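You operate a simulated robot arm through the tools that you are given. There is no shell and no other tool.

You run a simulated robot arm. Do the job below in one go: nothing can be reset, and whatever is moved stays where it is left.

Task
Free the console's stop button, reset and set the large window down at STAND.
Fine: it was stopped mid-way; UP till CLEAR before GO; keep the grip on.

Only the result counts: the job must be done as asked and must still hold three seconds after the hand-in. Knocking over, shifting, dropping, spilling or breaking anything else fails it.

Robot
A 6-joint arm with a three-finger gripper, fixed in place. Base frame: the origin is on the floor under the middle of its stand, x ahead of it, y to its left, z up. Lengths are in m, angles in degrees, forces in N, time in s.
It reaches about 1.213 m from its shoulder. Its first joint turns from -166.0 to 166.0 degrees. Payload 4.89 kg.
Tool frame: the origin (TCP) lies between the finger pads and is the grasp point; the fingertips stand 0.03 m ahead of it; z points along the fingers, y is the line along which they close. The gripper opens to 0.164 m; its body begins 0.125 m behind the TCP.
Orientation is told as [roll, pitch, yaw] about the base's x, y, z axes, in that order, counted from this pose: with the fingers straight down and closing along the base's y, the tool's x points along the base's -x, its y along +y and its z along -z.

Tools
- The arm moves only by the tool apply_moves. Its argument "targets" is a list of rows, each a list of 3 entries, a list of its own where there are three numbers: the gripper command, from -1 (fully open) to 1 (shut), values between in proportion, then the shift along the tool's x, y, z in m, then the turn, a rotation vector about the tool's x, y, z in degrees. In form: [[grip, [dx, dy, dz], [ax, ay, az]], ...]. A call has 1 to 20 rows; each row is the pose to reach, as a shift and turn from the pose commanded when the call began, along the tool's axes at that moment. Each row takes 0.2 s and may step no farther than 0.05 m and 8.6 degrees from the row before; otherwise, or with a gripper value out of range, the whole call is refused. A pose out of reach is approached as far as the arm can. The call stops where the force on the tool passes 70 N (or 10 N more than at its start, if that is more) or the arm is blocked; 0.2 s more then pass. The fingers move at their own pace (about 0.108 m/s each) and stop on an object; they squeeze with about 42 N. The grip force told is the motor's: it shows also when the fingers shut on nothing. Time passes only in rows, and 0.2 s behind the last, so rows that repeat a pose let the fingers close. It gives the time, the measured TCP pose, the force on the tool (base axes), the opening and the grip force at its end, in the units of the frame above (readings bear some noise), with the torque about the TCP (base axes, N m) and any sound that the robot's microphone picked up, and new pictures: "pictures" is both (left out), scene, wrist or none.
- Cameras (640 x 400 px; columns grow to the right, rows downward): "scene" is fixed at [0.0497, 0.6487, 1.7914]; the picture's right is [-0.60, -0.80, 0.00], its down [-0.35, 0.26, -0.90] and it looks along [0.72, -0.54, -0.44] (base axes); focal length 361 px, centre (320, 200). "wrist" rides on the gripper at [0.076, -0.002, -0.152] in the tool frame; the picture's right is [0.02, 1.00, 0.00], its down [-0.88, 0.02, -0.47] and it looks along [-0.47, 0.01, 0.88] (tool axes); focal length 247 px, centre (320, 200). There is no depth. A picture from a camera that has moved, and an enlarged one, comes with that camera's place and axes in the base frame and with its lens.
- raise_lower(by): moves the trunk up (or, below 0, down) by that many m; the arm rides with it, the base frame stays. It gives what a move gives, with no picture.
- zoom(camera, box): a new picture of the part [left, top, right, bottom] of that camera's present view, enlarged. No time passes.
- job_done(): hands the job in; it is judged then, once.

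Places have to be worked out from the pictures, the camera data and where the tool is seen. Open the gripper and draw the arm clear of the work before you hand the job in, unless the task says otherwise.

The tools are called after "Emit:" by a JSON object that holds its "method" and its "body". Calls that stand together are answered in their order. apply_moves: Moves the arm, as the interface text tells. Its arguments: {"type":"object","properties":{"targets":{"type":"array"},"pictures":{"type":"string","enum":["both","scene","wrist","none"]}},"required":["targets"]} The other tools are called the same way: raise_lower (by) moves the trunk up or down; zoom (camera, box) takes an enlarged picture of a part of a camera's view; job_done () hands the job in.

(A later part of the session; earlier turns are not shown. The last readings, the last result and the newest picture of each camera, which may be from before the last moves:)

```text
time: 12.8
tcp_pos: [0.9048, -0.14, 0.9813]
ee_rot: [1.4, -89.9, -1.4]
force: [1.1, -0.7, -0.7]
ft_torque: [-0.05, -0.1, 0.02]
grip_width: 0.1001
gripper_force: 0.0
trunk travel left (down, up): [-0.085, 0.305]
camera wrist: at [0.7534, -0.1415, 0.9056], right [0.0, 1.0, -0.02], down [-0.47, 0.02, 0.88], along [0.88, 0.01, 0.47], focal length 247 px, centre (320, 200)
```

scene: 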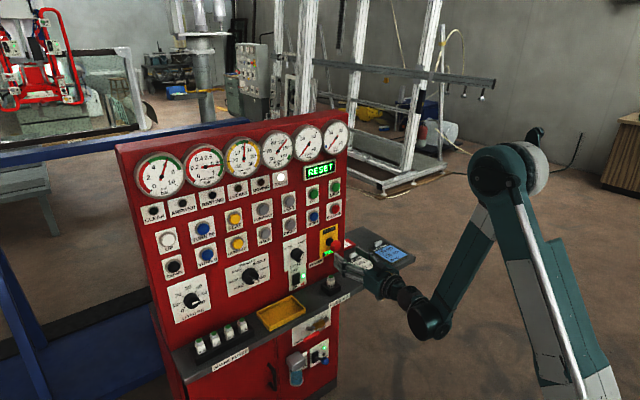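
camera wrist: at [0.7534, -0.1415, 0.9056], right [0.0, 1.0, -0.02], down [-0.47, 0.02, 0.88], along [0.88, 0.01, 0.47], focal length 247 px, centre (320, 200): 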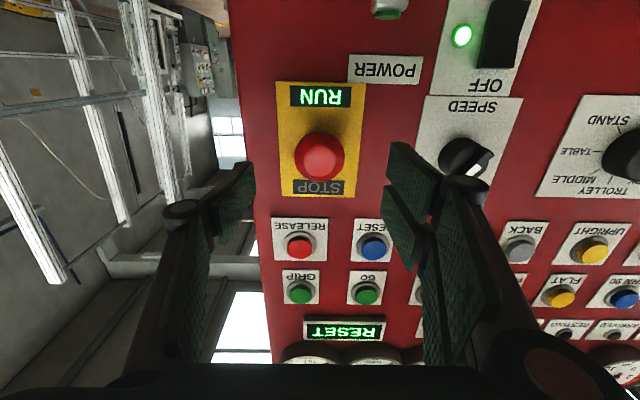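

The STOP cap stays out with RUN lit. Next is RESET: I close the fingers into a probe and move to about (0.95, −0.064, 1.129), in front of the RESET button.

Emit:
{"method": "apply_moves", "body": {"targets": [[1, [-0.04, 0.02, 0], [0, 0, 0]], [1, [-0.08, 0.04, 0], [0, 0, 0]], [1, [-0.12, 0.06, 0], [0, 0, 0]], [1, [-0.148, 0.076, 0], [0, 0, 0]], [1, [-0.148, 0.076, 0.03], [0, 0, 0]], [1, [-0.148, 0.076, 0.045], [0, 0, 0]], [1, [-0.148, 0.076, 0.045], [0, 0, 0]]], "pictures": "both"}}

Emit:
{"method": "zoom", "body": {"camera": "wrist", "box": [200, 80, 440, 230]}}

Emit:
{"method": "zoom", "body": {"camera": "scene", "box": [250, 150, 410, 250]}}

```text
time: 14.4
tcp_pos: [0.9493, -0.0634, 1.13]
ee_rot: [9.7, -90.1, -9.6]
force: [0.0, 1.0, 1.6]
ft_torque: [0.02, 0.04, 0.02]
grip_width: 0.0
gripper_force: 42.0
trunk travel left (down, up): [-0.085, 0.305]
camera wrist: at [0.7975, -0.065, 1.0544], right [0.0, 1.0, -0.02], down [-0.47, 0.02, 0.88], along [0.88, 0.01, 0.47], focal length 247 px, centre (320, 200)
```

scene: 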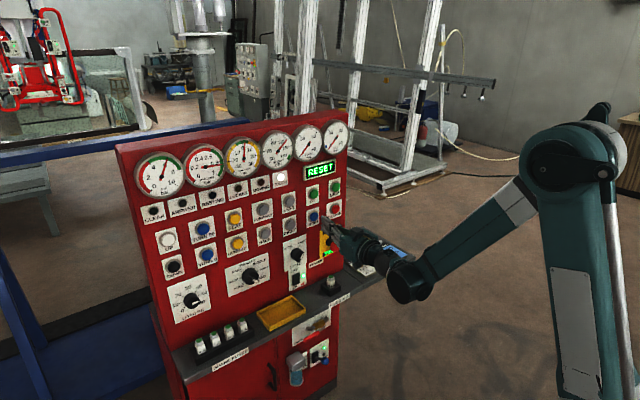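
wrist: 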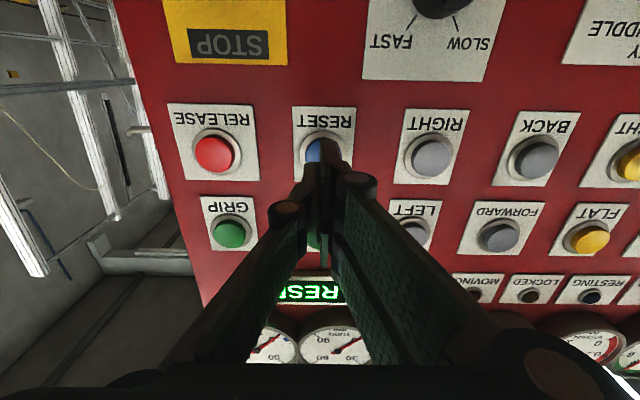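

```text
2.67 times, centred on (320, 155) of wrist
camera zoom: at [0.7975, -0.065, 1.0544], right [0.0, 1.0, -0.02], down [-0.47, 0.02, 0.88], along [0.88, 0.01, 0.47], focal length 659 px, centre (320, 320)
```

zoom: 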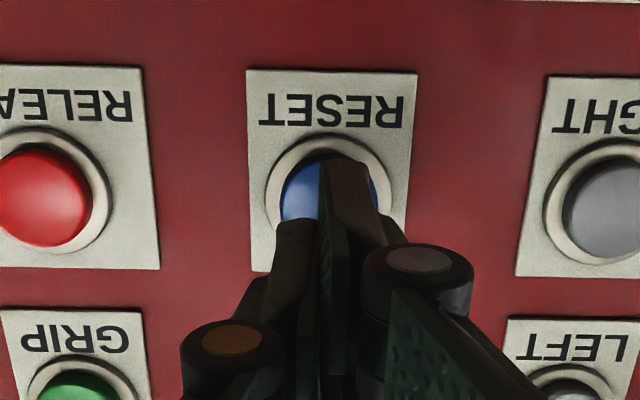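

```text
4.00 times, centred on (330, 200) of scene
camera zoom: at [0.0497, 0.6487, 1.7914], right [-0.6, -0.8, 0.0], down [-0.35, 0.26, -0.9], along [0.72, -0.54, -0.44], focal length 1446 px, centre (280, 200)
```

zoom: 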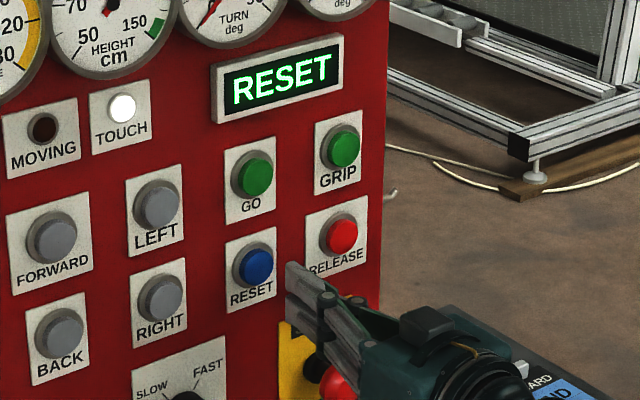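

The closed tips are lined up with RESET (about 3 mm to the right). I press slowly with a 3 mm +y correction and watch the display.

Emit:
{"method": "apply_moves", "body": {"targets": [[1, [0, 0.003, 0.03], [0, 0, 0]], [1, [0, 0.003, 0.045], [0, 0, 0]], [1, [0, 0.003, 0.052], [0, 0, 0]], [1, [0, 0.003, 0.056], [0, 0, 0]], [1, [0, 0.003, 0.058], [0, 0, 0]]], "pictures": "both"}}

Emit:
{"method": "zoom", "body": {"camera": "scene", "box": [250, 150, 410, 250]}}

```text
time: 15.6
tcp_pos: [1.0055, -0.06, 1.1287]
ee_rot: [27.3, -90.0, -27.3]
force: [-25.2, -2.2, -12.1]
ft_torque: [-0.01, 0.3, -0.04]
grip_width: 0.0063
gripper_force: 45.4
trunk travel left (down, up): [-0.085, 0.305]
heard: click
camera wrist: at [0.8532, -0.0619, 1.0541], right [0.0, 1.0, -0.02], down [-0.47, 0.02, 0.88], along [0.88, 0.01, 0.47], focal length 247 px, centre (320, 200)
```

scene: 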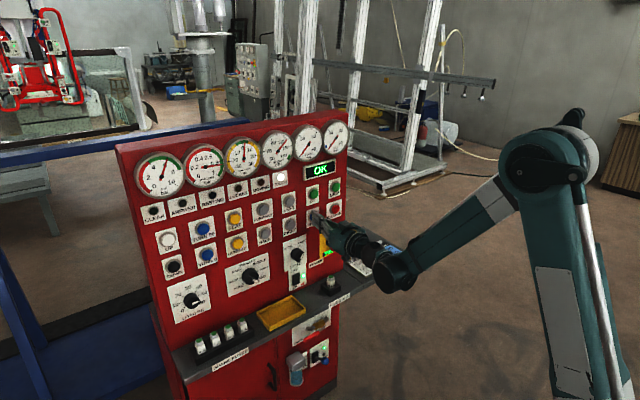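
wrist: 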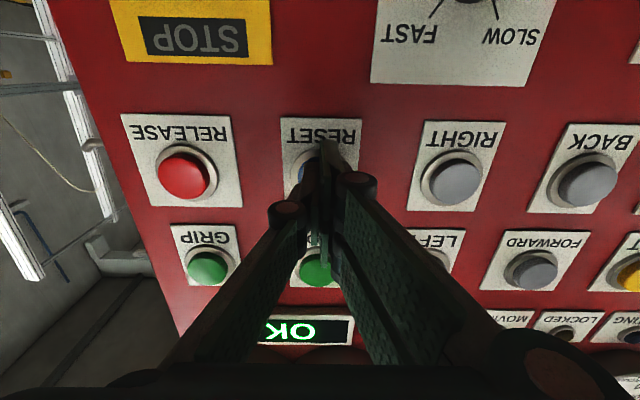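

```text
4.00 times, centred on (330, 200) of scene
camera zoom: at [0.0497, 0.6487, 1.7914], right [-0.6, -0.8, 0.0], down [-0.35, 0.26, -0.9], along [0.72, -0.54, -0.44], focal length 1446 px, centre (280, 200)
```

zoom: 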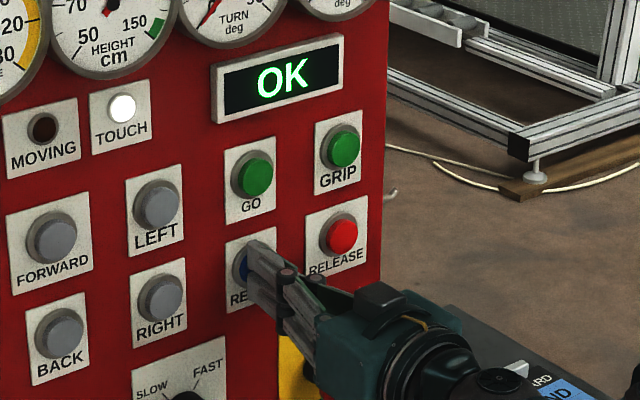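

RESET clicked and the display reads OK. I retract to x≈0.937 and travel in front of the UP button at about (0.937, 0.465, 1.226).

Emit:
{"method": "apply_moves", "body": {"targets": [[1, [0, 0, -0.035], [0, 0, 0]], [1, [0, 0, -0.07], [0, 0, 0]], [1, [-0.01, 0.044, -0.07], [0, 0, 0]], [1, [-0.02, 0.088, -0.07], [0, 0, 0]], [1, [-0.03, 0.132, -0.07], [0, 0, 0]], [1, [-0.04, 0.176, -0.07], [0, 0, 0]], [1, [-0.05, 0.22, -0.07], [0, 0, 0]], [1, [-0.06, 0.264, -0.07], [0, 0, 0]], [1, [-0.07, 0.308, -0.07], [0, 0, 0]], [1, [-0.08, 0.352, -0.07], [0, 0, 0]], [1, [-0.09, 0.396, -0.07], [0, 0, 0]], [1, [-0.096, 0.44, -0.07], [0, 0, 0]], [1, [-0.096, 0.484, -0.07], [0, 0, 0]], [1, [-0.096, 0.5255, -0.07], [0, 0, 0]], [1, [-0.096, 0.5255, -0.07], [0, 0, 0]]], "pictures": "both"}}

Emit:
{"method": "zoom", "body": {"camera": "wrist", "box": [200, 80, 440, 230]}}

Emit:
{"method": "zoom", "body": {"camera": "scene", "box": [120, 120, 360, 270]}}

```text
time: 18.8
tcp_pos: [0.9387, 0.4686, 1.2275]
ee_rot: [18.0, -90.0, -17.9]
force: [0.1, -0.4, 0.3]
ft_torque: [0.01, 0.03, 0.06]
grip_width: 0.0004
gripper_force: 45.2
trunk travel left (down, up): [-0.085, 0.305]
camera wrist: at [0.7869, 0.4667, 1.1518], right [0.0, 1.0, -0.02], down [-0.47, 0.02, 0.88], along [0.88, 0.01, 0.47], focal length 247 px, centre (320, 200)
```

scene: 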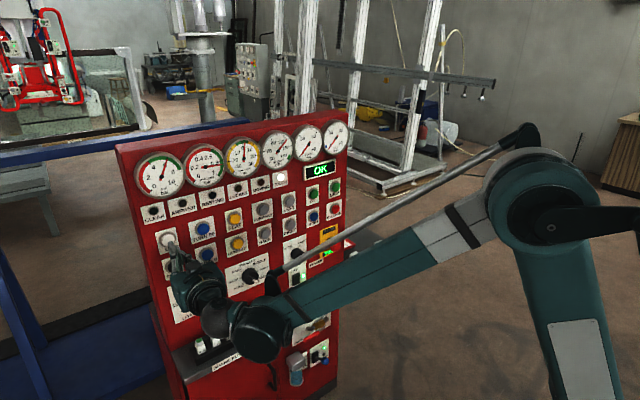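
wrist: 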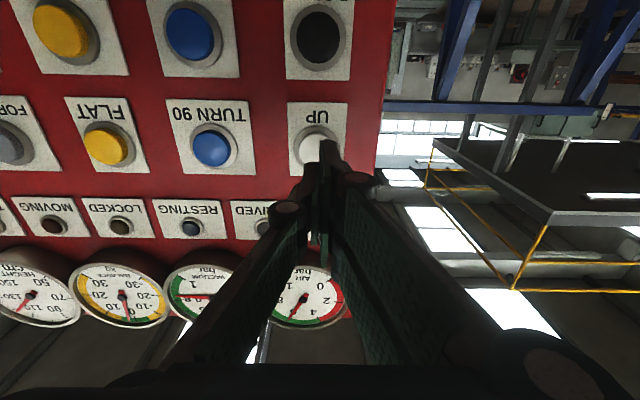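

```text
2.67 times, centred on (320, 155) of wrist
camera zoom: at [0.7869, 0.4667, 1.1518], right [0.0, 1.0, -0.02], down [-0.47, 0.02, 0.88], along [0.88, 0.01, 0.47], focal length 659 px, centre (320, 320)
```

zoom: 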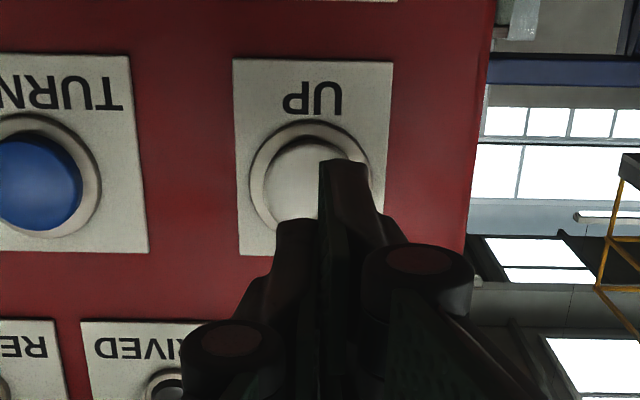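

```text
2.67 times, centred on (240, 195) of scene
camera zoom: at [0.0497, 0.6487, 1.7914], right [-0.6, -0.8, 0.0], down [-0.35, 0.26, -0.9], along [0.72, -0.54, -0.44], focal length 964 px, centre (533, 213)
```

zoom: 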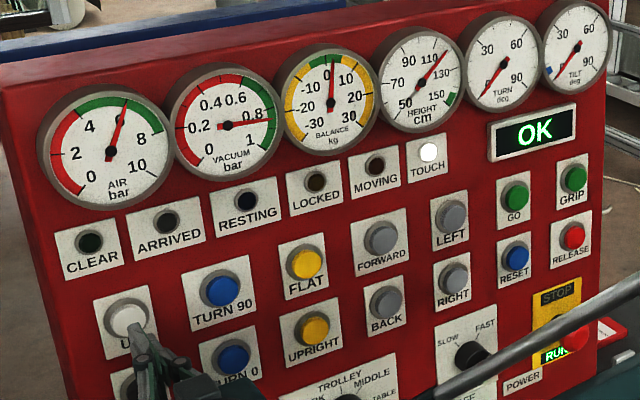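

UP is about 4 mm to −y and 3 mm lower than my axis. I press it with that correction, hold about a second, and read the height gauge and CLEAR lamp from the scene camera.

Emit:
{"method": "apply_moves", "body": {"targets": [[1, [0.003, -0.004, 0.035], [0, 0, 0]], [1, [0.003, -0.004, 0.058], [0, 0, 0]], [1, [0.003, -0.004, 0.066], [0, 0, 0]], [1, [0.003, -0.004, 0.07], [0, 0, 0]], [1, [0.003, -0.004, 0.071], [0, 0, 0]], [1, [0.003, -0.004, 0.071], [0, 0, 0]]], "pictures": "both"}}

Emit:
{"method": "zoom", "body": {"camera": "scene", "box": [120, 120, 360, 270]}}

Emit:
{"method": "zoom", "body": {"camera": "scene", "box": [230, 115, 360, 196]}}

```text
time: 20.2
tcp_pos: [1.0066, 0.4628, 1.2242]
ee_rot: [-152.7, -89.9, 152.9]
force: [-36.1, 9.9, -1.2]
ft_torque: [0.04, 0.04, 0.32]
grip_width: 0.0061
gripper_force: 45.0
trunk travel left (down, up): [-0.085, 0.305]
heard: click
camera wrist: at [0.8551, 0.4608, 1.1479], right [0.0, 1.0, -0.02], down [-0.47, 0.02, 0.88], along [0.88, 0.01, 0.47], focal length 247 px, centre (320, 200)
```

scene: 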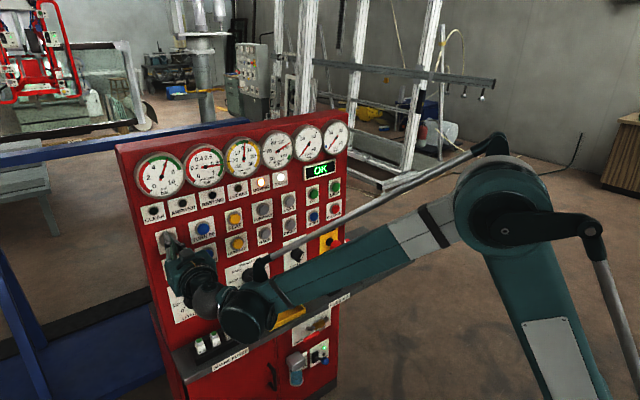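
wrist: 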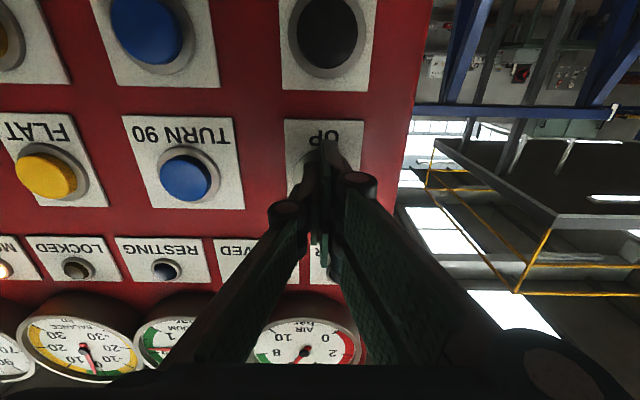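

```text
2.67 times, centred on (240, 195) of scene
camera zoom: at [0.0497, 0.6487, 1.7914], right [-0.6, -0.8, 0.0], down [-0.35, 0.26, -0.9], along [0.72, -0.54, -0.44], focal length 964 px, centre (533, 213)
```

zoom: 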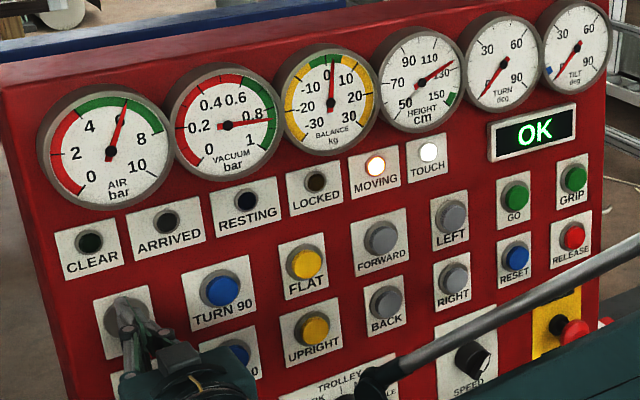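

```text
4.92 times, centred on (295, 156) of scene
camera zoom: at [0.0497, 0.6487, 1.7914], right [-0.6, -0.8, 0.0], down [-0.35, 0.26, -0.9], along [0.72, -0.54, -0.44], focal length 1779 px, centre (443, 419)
```

zoom: 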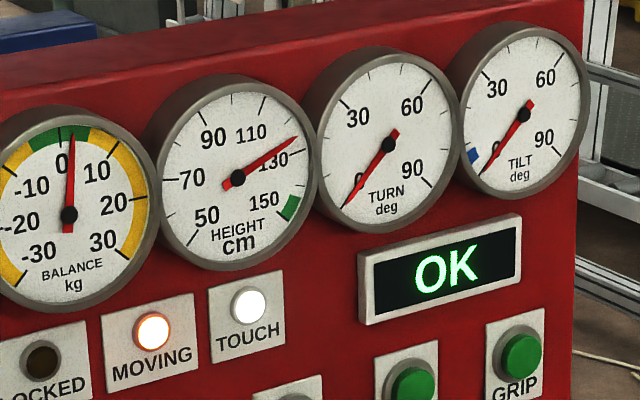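

It is rising (MOVING lit, height ≈125 cm now). I keep holding for 1.6 s more and check again for CLEAR.

Emit:
{"method": "apply_moves", "body": {"targets": [[1, [0, 0, 0], [0, 0, 0]], [1, [0, 0, 0], [0, 0, 0]], [1, [0, 0, 0], [0, 0, 0]], [1, [0, 0, 0], [0, 0, 0]], [1, [0, 0, 0], [0, 0, 0]], [1, [0, 0, 0], [0, 0, 0]], [1, [0, 0, 0], [0, 0, 0]]], "pictures": "scene"}}

Emit:
{"method": "zoom", "body": {"camera": "scene", "box": [120, 120, 360, 270]}}

Emit:
{"method": "zoom", "body": {"camera": "scene", "box": [230, 115, 360, 196]}}

```text
time: 21.8
tcp_pos: [1.0069, 0.4619, 1.2246]
ee_rot: [-152.0, -89.8, 151.8]
force: [-37.8, 12.3, -0.6]
ft_torque: [-0.04, 0.03, 0.36]
grip_width: 0.0062
gripper_force: 45.4
trunk travel left (down, up): [-0.085, 0.305]
```

scene: 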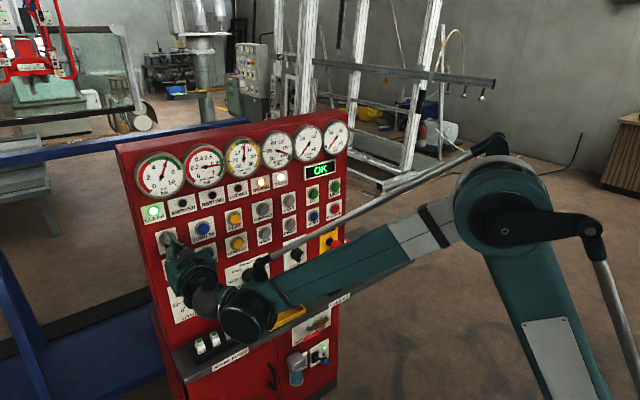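

```text
2.67 times, centred on (240, 195) of scene
camera zoom: at [0.0497, 0.6487, 1.7914], right [-0.6, -0.8, 0.0], down [-0.35, 0.26, -0.9], along [0.72, -0.54, -0.44], focal length 964 px, centre (533, 213)
```

zoom: 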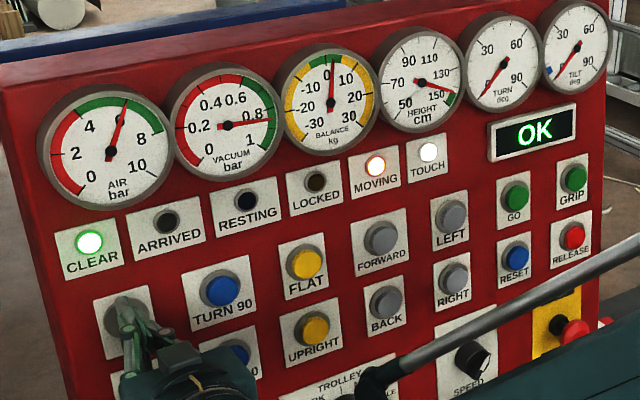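

```text
4.92 times, centred on (295, 156) of scene
camera zoom: at [0.0497, 0.6487, 1.7914], right [-0.6, -0.8, 0.0], down [-0.35, 0.26, -0.9], along [0.72, -0.54, -0.44], focal length 1779 px, centre (443, 419)
```

zoom: 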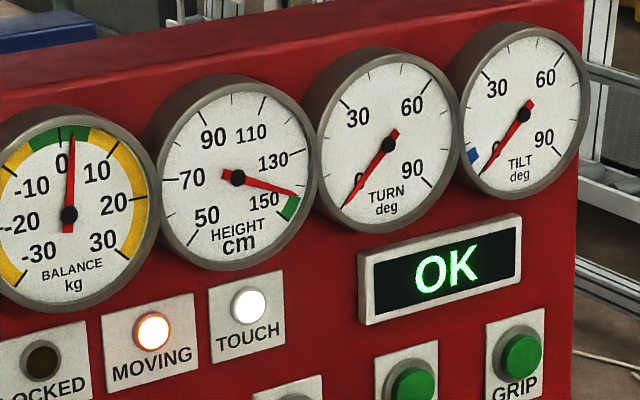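

CLEAR is lit and the height needle is entering the green zone. I release UP and back off, then check it holds CLEAR.

Emit:
{"method": "apply_moves", "body": {"targets": [[1, [0, 0, -0.02], [0, 0, 0]], [1, [0, 0, -0.045], [0, 0, 0]], [1, [0, 0, -0.071], [0, 0, 0]]], "pictures": "scene"}}

Emit:
{"method": "zoom", "body": {"camera": "scene", "box": [120, 120, 360, 270]}}

Emit:
{"method": "zoom", "body": {"camera": "scene", "box": [0, 0, 240, 150]}}

Emit:
{"method": "zoom", "body": {"camera": "scene", "box": [240, 125, 310, 170]}}

```text
time: 22.6
tcp_pos: [0.9371, 0.4612, 1.2216]
ee_rot: [6.1, -89.9, -6.1]
force: [0.4, 0.3, 0.3]
ft_torque: [-0.04, -0.08, -0.01]
grip_width: 0.0001
gripper_force: 44.7
trunk travel left (down, up): [-0.085, 0.305]
```

scene: 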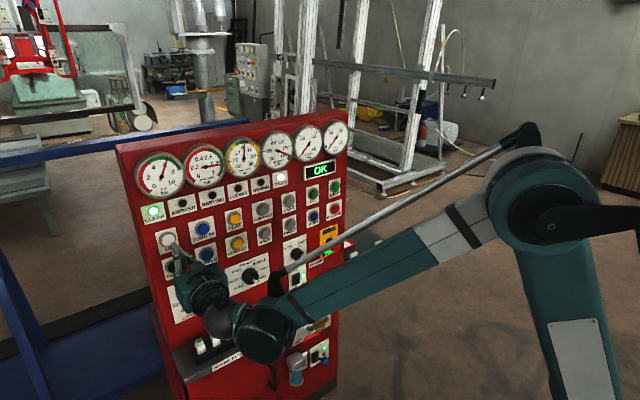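

```text
2.67 times, centred on (240, 195) of scene
camera zoom: at [0.0497, 0.6487, 1.7914], right [-0.6, -0.8, 0.0], down [-0.35, 0.26, -0.9], along [0.72, -0.54, -0.44], focal length 964 px, centre (533, 213)
```

zoom: 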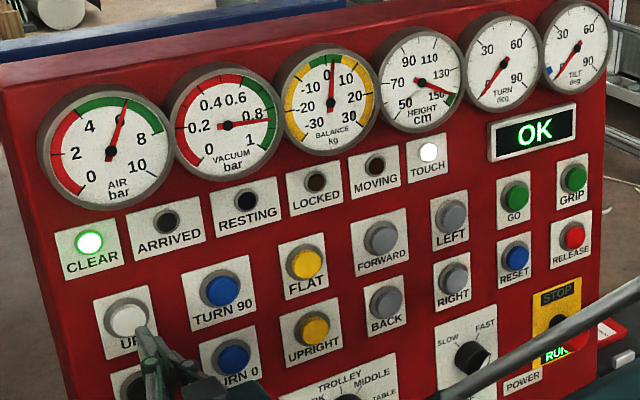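

```text
2.67 times, centred on (120, 75) of scene
camera zoom: at [0.0497, 0.6487, 1.7914], right [-0.6, -0.8, 0.0], down [-0.35, 0.26, -0.9], along [0.72, -0.54, -0.44], focal length 964 px, centre (853, 533)
```

zoom: 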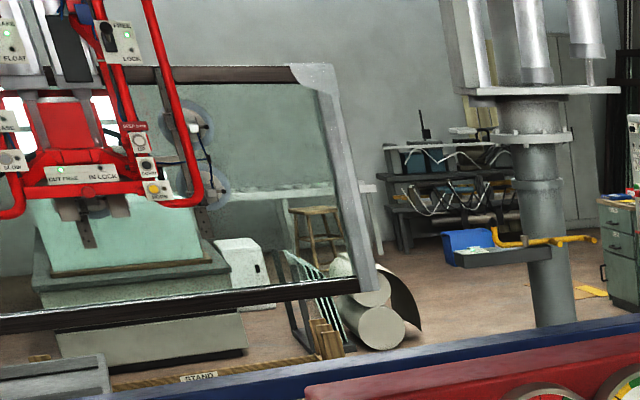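

```text
8.89 times, centred on (275, 148) of scene
camera zoom: at [0.0497, 0.6487, 1.7914], right [-0.6, -0.8, 0.0], down [-0.35, 0.26, -0.9], along [0.72, -0.54, -0.44], focal length 3212 px, centre (720, 667)
```

zoom: 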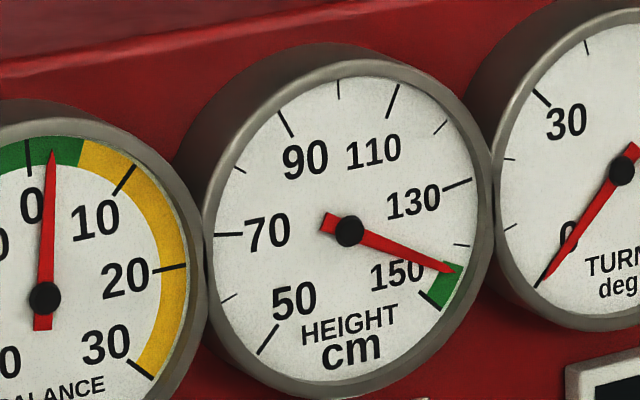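

CLEAR stays lit with the window stopped at ≈144 cm. Before GO I want a frontal look at the place selector and the other knobs, so I move to about (0.84, 0.23, 1.10).

Emit:
{"method": "apply_moves", "body": {"targets": [[1, [0, 0, -0.03], [0, 0, 0]], [1, [0.02, -0.039, -0.05], [0, 0, 0]], [1, [0.04, -0.078, -0.07], [0, 0, 0]], [1, [0.06, -0.117, -0.08], [0, 0, 0]], [1, [0.08, -0.156, -0.09], [0, 0, 0]], [1, [0.1, -0.195, -0.097], [0, 0, 0]], [1, [0.122, -0.235, -0.097], [0, 0, 0]]], "pictures": "both"}}

Emit:
{"method": "zoom", "body": {"camera": "wrist", "box": [200, 0, 440, 150]}}

Emit:
{"method": "zoom", "body": {"camera": "scene", "box": [120, 120, 360, 270]}}

```text
time: 24.2
tcp_pos: [0.8384, 0.2278, 1.0981]
ee_rot: [-67.3, -89.9, 67.3]
force: [-1.3, 1.0, 0.9]
ft_torque: [-0.01, 0.02, -0.12]
grip_width: 0.0
gripper_force: 45.3
trunk travel left (down, up): [-0.085, 0.305]
camera wrist: at [0.6865, 0.2246, 1.0221], right [0.0, 1.0, -0.02], down [-0.47, 0.02, 0.88], along [0.88, 0.01, 0.47], focal length 247 px, centre (320, 200)
```

scene: 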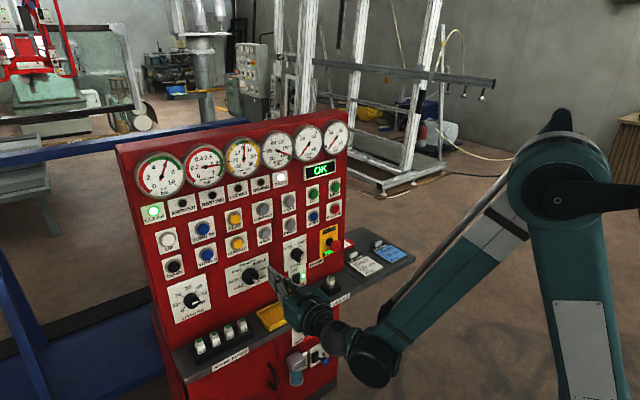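
wrist: 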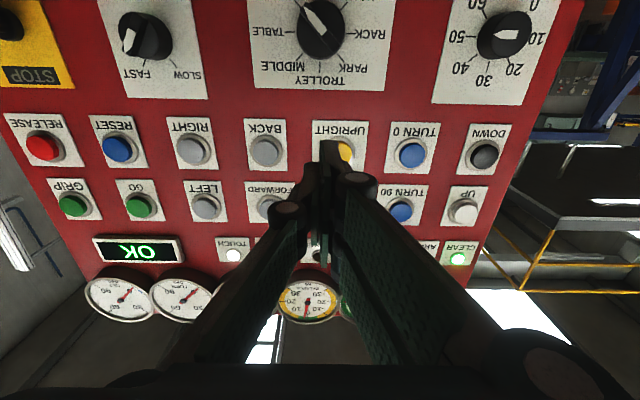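

```text
2.67 times, centred on (320, 75) of wrist
camera zoom: at [0.6865, 0.2246, 1.0221], right [0.0, 1.0, -0.02], down [-0.47, 0.02, 0.88], along [0.88, 0.01, 0.47], focal length 659 px, centre (320, 533)
```

zoom: 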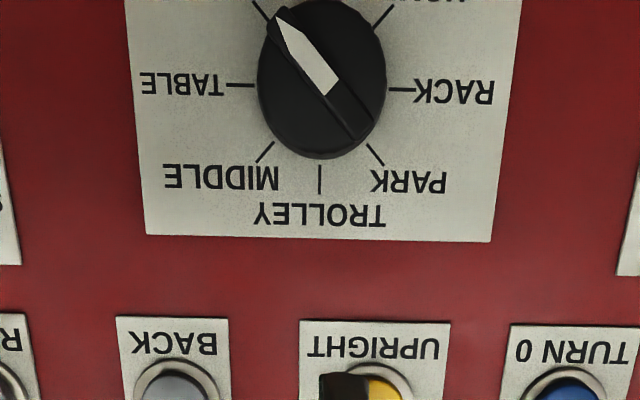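

```text
2.67 times, centred on (240, 195) of scene
camera zoom: at [0.0497, 0.6487, 1.7914], right [-0.6, -0.8, 0.0], down [-0.35, 0.26, -0.9], along [0.72, -0.54, -0.44], focal length 964 px, centre (533, 213)
```

zoom: 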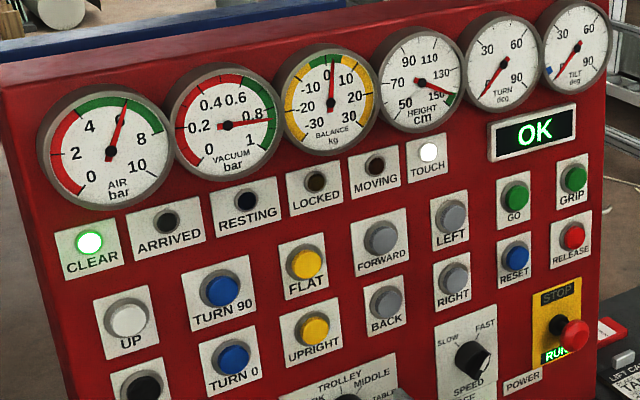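

The selector points at STAND (upper-left tick in this inverted view). I zoom on the SPEED and LOAD knobs to be sure of them too.

Emit:
{"method": "zoom", "body": {"camera": "wrist", "box": [90, 0, 210, 100]}}

Emit:
{"method": "zoom", "body": {"camera": "wrist", "box": [430, 0, 550, 100]}}

Emit:
{"method": "zoom", "body": {"camera": "scene", "box": [160, 270, 230, 330]}}

```text
4.00 times, centred on (150, 50) of wrist
camera zoom: at [0.6865, 0.2246, 1.0221], right [0.0, 1.0, -0.02], down [-0.47, 0.02, 0.88], along [0.88, 0.01, 0.47], focal length 988 px, centre (1000, 800)
```

zoom: 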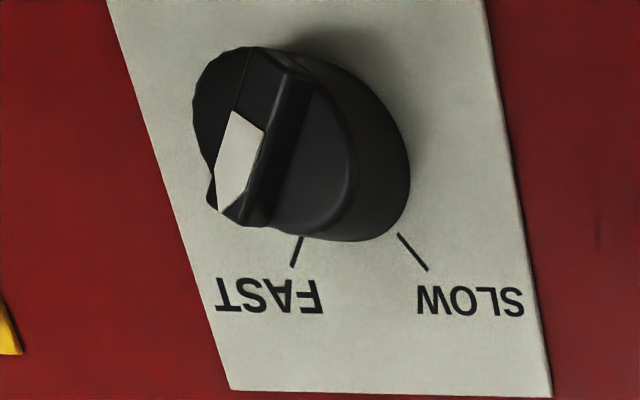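

```text
4.00 times, centred on (490, 50) of wrist
camera zoom: at [0.6865, 0.2246, 1.0221], right [0.0, 1.0, -0.02], down [-0.47, 0.02, 0.88], along [0.88, 0.01, 0.47], focal length 988 px, centre (-360, 800)
```

zoom: 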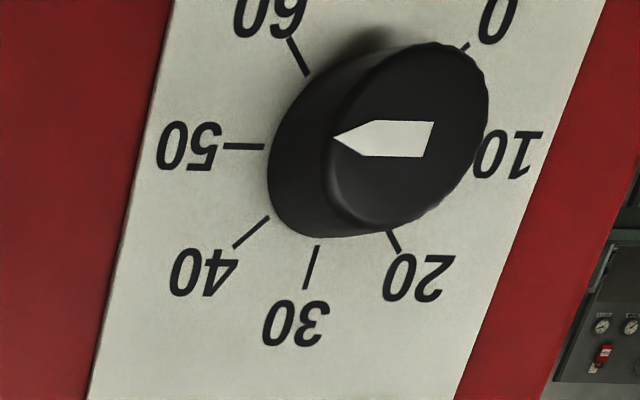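

```text
6.67 times, centred on (195, 300) of scene
camera zoom: at [0.0497, 0.6487, 1.7914], right [-0.6, -0.8, 0.0], down [-0.35, 0.26, -0.9], along [0.72, -0.54, -0.44], focal length 2409 px, centre (1153, -467)
```

zoom: 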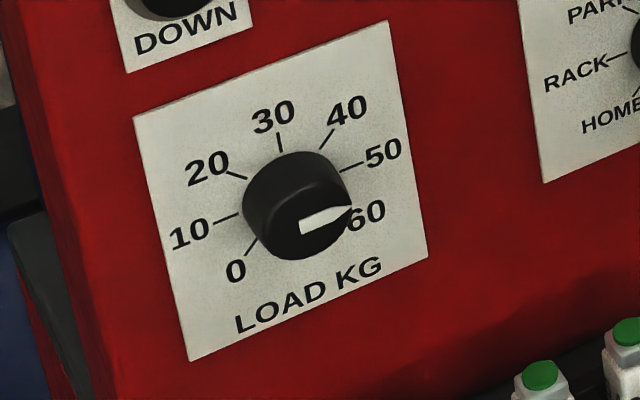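

LOAD points at ≈50 with balance in the green (leave it), SPEED is at FAST, the place is STAND and CLEAR is lit. I move in front of GO at about (0.937, −0.062, 1.224).

Emit:
{"method": "apply_moves", "body": {"targets": [[1, [-0.018, -0.0413, 0.0], [0, 0, 0]], [1, [-0.036, -0.0826, 0.01], [0, 0, 0]], [1, [-0.054, -0.1239, 0.02], [0, 0, 0]], [1, [-0.072, -0.1652, 0.03], [0, 0, 0]], [1, [-0.09, -0.2065, 0.04], [0, 0, 0]], [1, [-0.108, -0.2478, 0.06], [0, 0, 0]], [1, [-0.126, -0.289, 0.075], [0, 0, 0]], [1, [-0.126, -0.289, 0.099], [0, 0, 0]], [1, [-0.126, -0.289, 0.099], [0, 0, 0]]], "pictures": "both"}}

Emit:
{"method": "zoom", "body": {"camera": "wrist", "box": [200, 80, 440, 230]}}

Emit:
{"method": "zoom", "body": {"camera": "scene", "box": [120, 120, 360, 270]}}

```text
time: 26.2
tcp_pos: [0.942, -0.0628, 1.2252]
ee_rot: [14.8, -90.0, -14.7]
force: [-0.6, 0.4, -0.4]
ft_torque: [0.02, 0.04, -0.02]
grip_width: 0.0
gripper_force: 44.2
trunk travel left (down, up): [-0.085, 0.305]
camera wrist: at [0.7899, -0.0643, 1.1507], right [0.0, 1.0, -0.02], down [-0.47, 0.02, 0.88], along [0.88, 0.01, 0.47], focal length 247 px, centre (320, 200)
```

scene: 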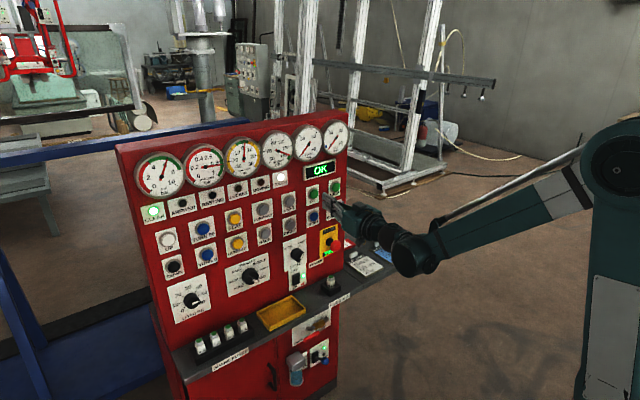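
wrist: 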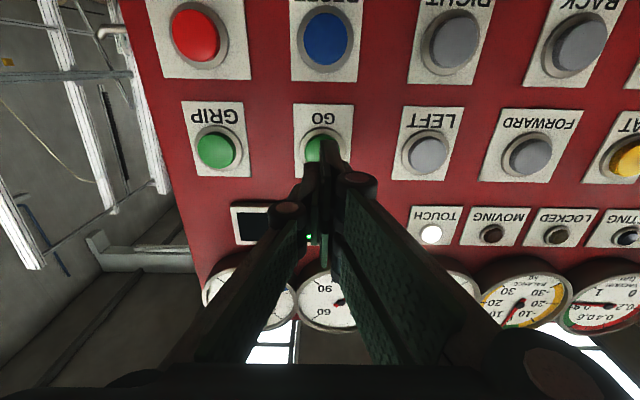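

```text
2.67 times, centred on (320, 155) of wrist
camera zoom: at [0.7899, -0.0643, 1.1507], right [0.0, 1.0, -0.02], down [-0.47, 0.02, 0.88], along [0.88, 0.01, 0.47], focal length 659 px, centre (320, 320)
```

zoom: 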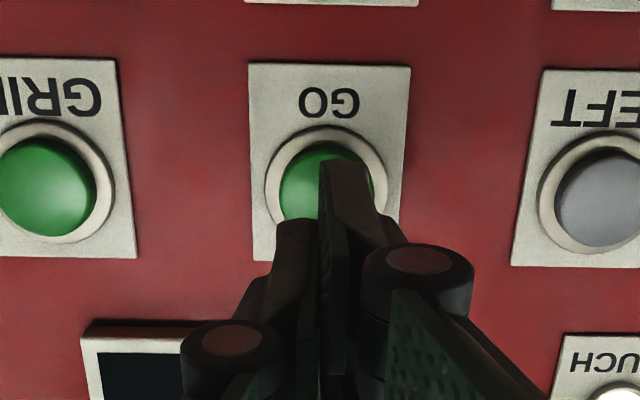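

```text
2.67 times, centred on (240, 195) of scene
camera zoom: at [0.0497, 0.6487, 1.7914], right [-0.6, -0.8, 0.0], down [-0.35, 0.26, -0.9], along [0.72, -0.54, -0.44], focal length 964 px, centre (533, 213)
```

zoom: 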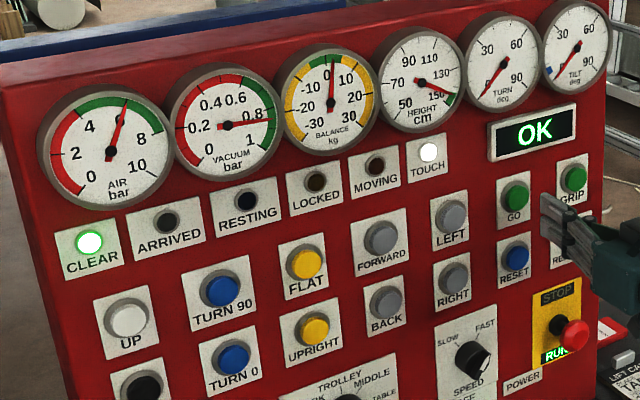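

GO is lined up within 2–3 mm. I press it with that small correction and see how the machine responds.

Emit:
{"method": "apply_moves", "body": {"targets": [[1, [0.003, 0.002, 0.035], [0, 0, 0]], [1, [0.003, 0.002, 0.056], [0, 0, 0]], [1, [0.003, 0.002, 0.064], [0, 0, 0]], [1, [0.003, 0.002, 0.068], [0, 0, 0]], [1, [0.003, 0.002, 0.069], [0, 0, 0]]], "pictures": "scene"}}

Emit:
{"method": "zoom", "body": {"camera": "scene", "box": [120, 120, 360, 270]}}

Emit:
{"method": "zoom", "body": {"camera": "scene", "box": [0, 0, 240, 150]}}

```text
time: 27.4
tcp_pos: [1.008, -0.0624, 1.2251]
ee_rot: [132.5, -90.0, -132.3]
force: [-39.7, -6.3, -14.7]
ft_torque: [-0.01, 0.37, -0.13]
grip_width: 0.0061
gripper_force: 44.7
trunk travel left (down, up): [-0.085, 0.305]
heard: click
```

scene: 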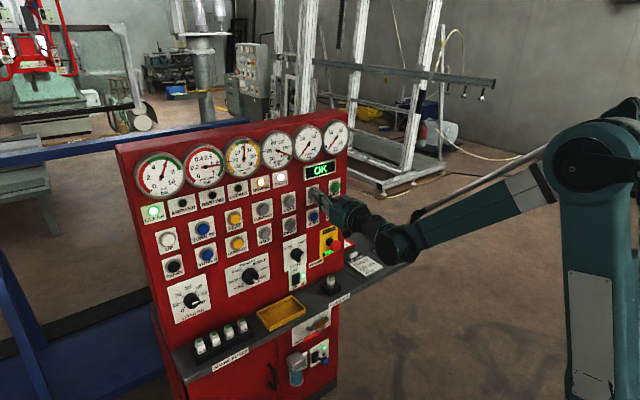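

```text
2.67 times, centred on (240, 195) of scene
camera zoom: at [0.0497, 0.6487, 1.7914], right [-0.6, -0.8, 0.0], down [-0.35, 0.26, -0.9], along [0.72, -0.54, -0.44], focal length 964 px, centre (533, 213)
```

zoom: 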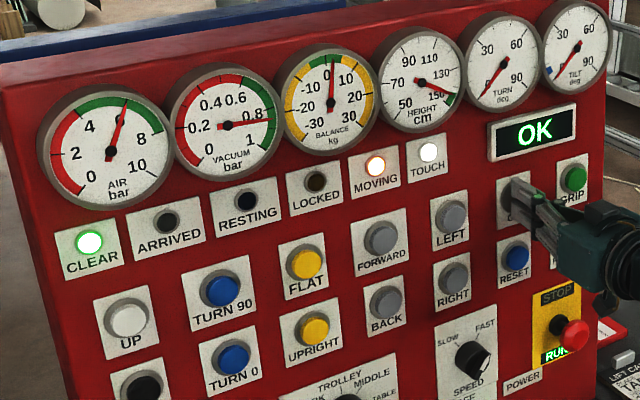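

```text
2.67 times, centred on (120, 75) of scene
camera zoom: at [0.0497, 0.6487, 1.7914], right [-0.6, -0.8, 0.0], down [-0.35, 0.26, -0.9], along [0.72, -0.54, -0.44], focal length 964 px, centre (853, 533)
```

zoom: 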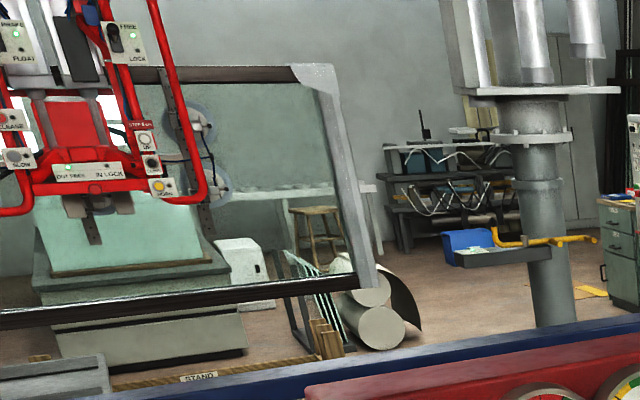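

MOVING lit up. I keep holding GO for another second to see whether it travels and whether it needs holding.

Emit:
{"method": "apply_moves", "body": {"targets": [[1, [0, 0, 0], [0, 0, 0]], [1, [0, 0, 0], [0, 0, 0]], [1, [0, 0, 0], [0, 0, 0]], [1, [0, 0, 0], [0, 0, 0]], [1, [0, 0, 0], [0, 0, 0]]], "pictures": "scene"}}

Emit:
{"method": "zoom", "body": {"camera": "scene", "box": [120, 120, 360, 270]}}

Emit:
{"method": "zoom", "body": {"camera": "scene", "box": [0, 0, 240, 150]}}

```text
time: 28.6
tcp_pos: [1.0083, -0.0626, 1.2254]
ee_rot: [142.3, -89.9, -142.4]
force: [-41.3, -8.9, -8.9]
ft_torque: [0.0, 0.24, -0.16]
grip_width: 0.0059
gripper_force: 44.5
trunk travel left (down, up): [-0.085, 0.305]
```

scene: 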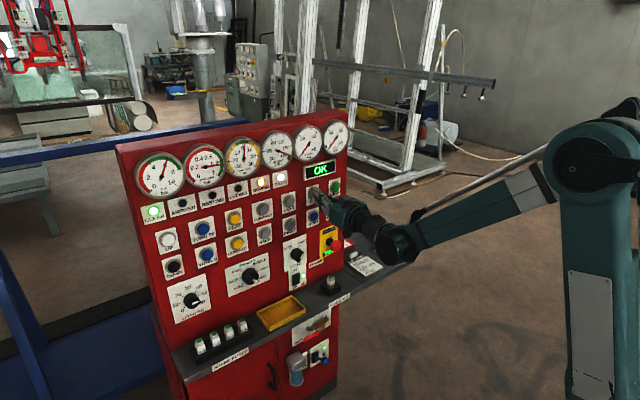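

```text
2.67 times, centred on (240, 195) of scene
camera zoom: at [0.0497, 0.6487, 1.7914], right [-0.6, -0.8, 0.0], down [-0.35, 0.26, -0.9], along [0.72, -0.54, -0.44], focal length 964 px, centre (533, 213)
```

zoom: 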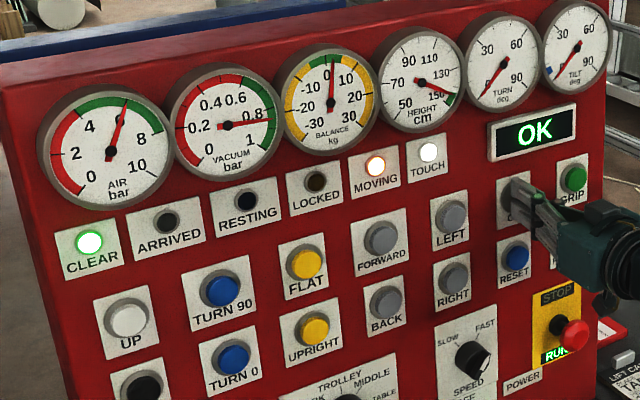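

```text
2.67 times, centred on (120, 75) of scene
camera zoom: at [0.0497, 0.6487, 1.7914], right [-0.6, -0.8, 0.0], down [-0.35, 0.26, -0.9], along [0.72, -0.54, -0.44], focal length 964 px, centre (853, 533)
```

zoom: 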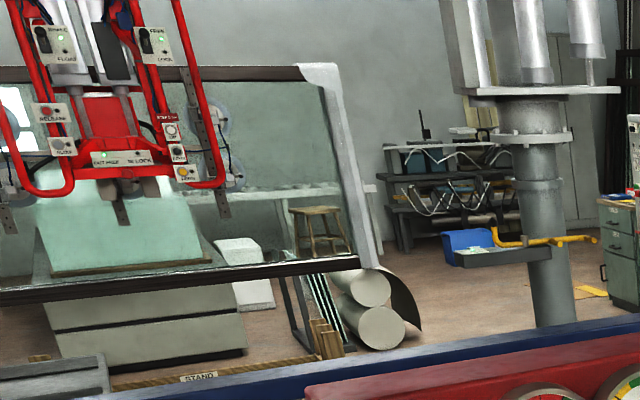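

The lifter is travelling toward the STAND. I keep GO held and continue to watch for ARRIVED.

Emit:
{"method": "apply_moves", "body": {"targets": [[1, [0, 0, 0], [0, 0, 0]], [1, [0, 0, 0], [0, 0, 0]], [1, [0, 0, 0], [0, 0, 0]], [1, [0, 0, 0], [0, 0, 0]], [1, [0, 0, 0], [0, 0, 0]], [1, [0, 0, 0], [0, 0, 0]], [1, [0, 0, 0], [0, 0, 0]], [1, [0, 0, 0], [0, 0, 0]], [1, [0, 0, 0], [0, 0, 0]], [1, [0, 0, 0], [0, 0, 0]]], "pictures": "scene"}}

Emit:
{"method": "zoom", "body": {"camera": "scene", "box": [120, 120, 360, 270]}}

Emit:
{"method": "zoom", "body": {"camera": "scene", "box": [0, 0, 240, 150]}}

```text
time: 30.8
tcp_pos: [1.0072, -0.0618, 1.2254]
ee_rot: [153.4, -90.0, -153.4]
force: [-39.7, -6.0, -2.5]
ft_torque: [0.0, 0.13, -0.14]
grip_width: 0.0057
gripper_force: 45.0
trunk travel left (down, up): [-0.085, 0.305]
```

scene: 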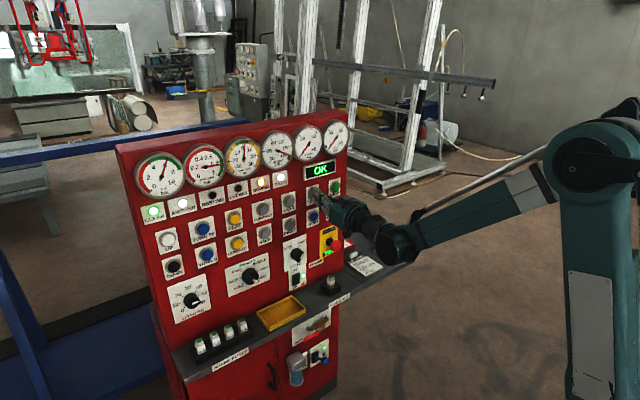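

```text
2.67 times, centred on (240, 195) of scene
camera zoom: at [0.0497, 0.6487, 1.7914], right [-0.6, -0.8, 0.0], down [-0.35, 0.26, -0.9], along [0.72, -0.54, -0.44], focal length 964 px, centre (533, 213)
```

zoom: 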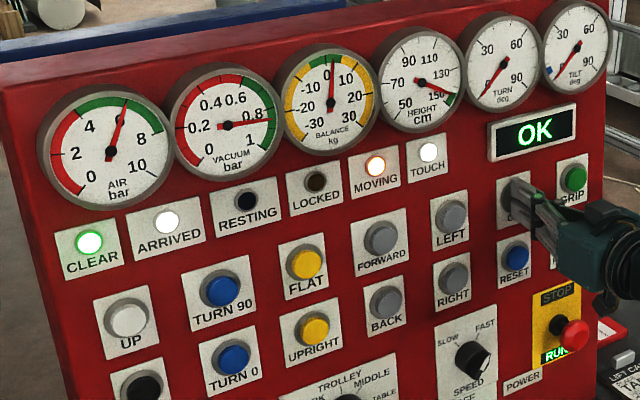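

```text
2.67 times, centred on (120, 75) of scene
camera zoom: at [0.0497, 0.6487, 1.7914], right [-0.6, -0.8, 0.0], down [-0.35, 0.26, -0.9], along [0.72, -0.54, -0.44], focal length 964 px, centre (853, 533)
```

zoom: 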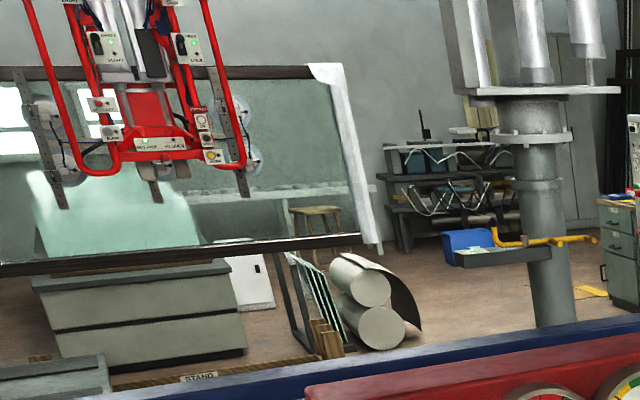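

ARRIVED has just lit with MOVING still on. I hold briefly more so it settles, and check.

Emit:
{"method": "apply_moves", "body": {"targets": [[1, [0, 0, 0], [0, 0, 0]], [1, [0, 0, 0], [0, 0, 0]], [1, [0, 0, 0], [0, 0, 0]]], "pictures": "scene"}}

Emit:
{"method": "zoom", "body": {"camera": "scene", "box": [120, 120, 360, 270]}}

Emit:
{"method": "zoom", "body": {"camera": "scene", "box": [0, 0, 240, 150]}}

```text
time: 31.6
tcp_pos: [1.0077, -0.0625, 1.2257]
ee_rot: [157.6, -90.0, -157.5]
force: [-38.9, -5.6, -2.4]
ft_torque: [0.03, 0.1, -0.1]
grip_width: 0.0059
gripper_force: 45.0
trunk travel left (down, up): [-0.085, 0.305]
```

scene: 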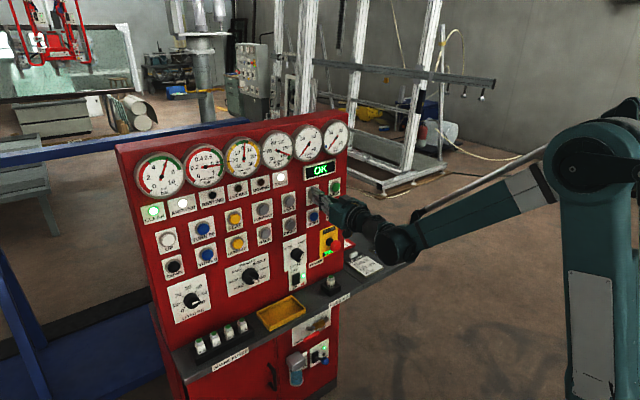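

```text
2.67 times, centred on (240, 195) of scene
camera zoom: at [0.0497, 0.6487, 1.7914], right [-0.6, -0.8, 0.0], down [-0.35, 0.26, -0.9], along [0.72, -0.54, -0.44], focal length 964 px, centre (533, 213)
```

zoom: 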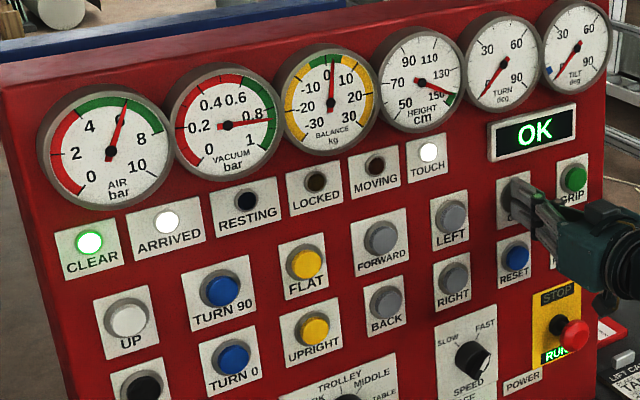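

```text
2.67 times, centred on (120, 75) of scene
camera zoom: at [0.0497, 0.6487, 1.7914], right [-0.6, -0.8, 0.0], down [-0.35, 0.26, -0.9], along [0.72, -0.54, -0.44], focal length 964 px, centre (853, 533)
```

zoom: 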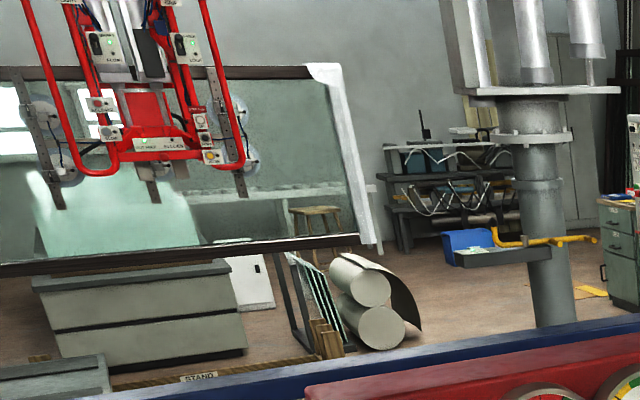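

ARRIVED is lit and MOVING is off. I zoom on the tilt gauge and the stand area before lowering, to see whether the window is above the stand properly.

Emit:
{"method": "zoom", "body": {"camera": "scene", "box": [290, 118, 360, 162]}}

Emit:
{"method": "zoom", "body": {"camera": "scene", "box": [0, 60, 160, 160]}}

Emit:
{"method": "zoom", "body": {"camera": "scene", "box": [0, 0, 110, 69]}}

```text
9.09 times, centred on (325, 140) of scene
camera zoom: at [0.0497, 0.6487, 1.7914], right [-0.6, -0.8, 0.0], down [-0.35, 0.26, -0.9], along [0.72, -0.54, -0.44], focal length 3285 px, centre (274, 746)
```

zoom: 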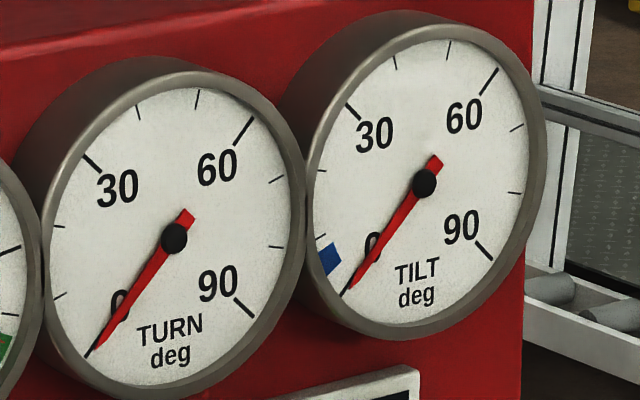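

```text
4.00 times, centred on (80, 110) of scene
camera zoom: at [0.0497, 0.6487, 1.7914], right [-0.6, -0.8, 0.0], down [-0.35, 0.26, -0.9], along [0.72, -0.54, -0.44], focal length 1446 px, centre (1280, 560)
```

zoom: 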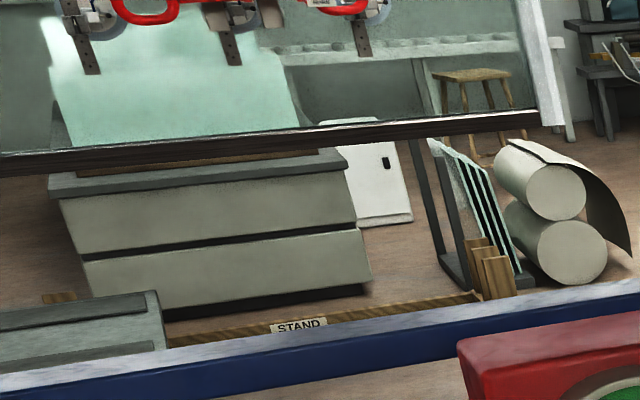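

```text
5.80 times, centred on (55, 34) of scene
camera zoom: at [0.0497, 0.6487, 1.7914], right [-0.6, -0.8, 0.0], down [-0.35, 0.26, -0.9], along [0.72, -0.54, -0.44], focal length 2095 px, centre (1856, 1159)
```

zoom: 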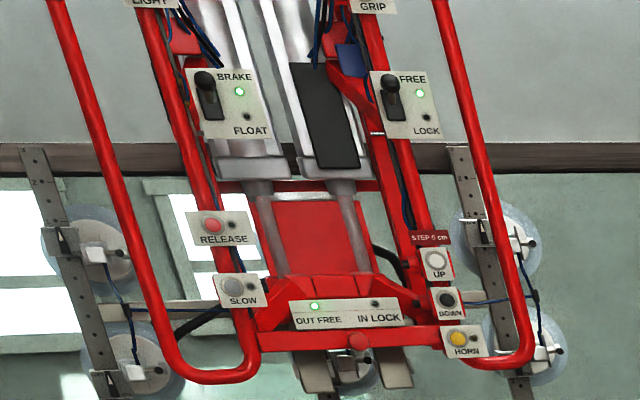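

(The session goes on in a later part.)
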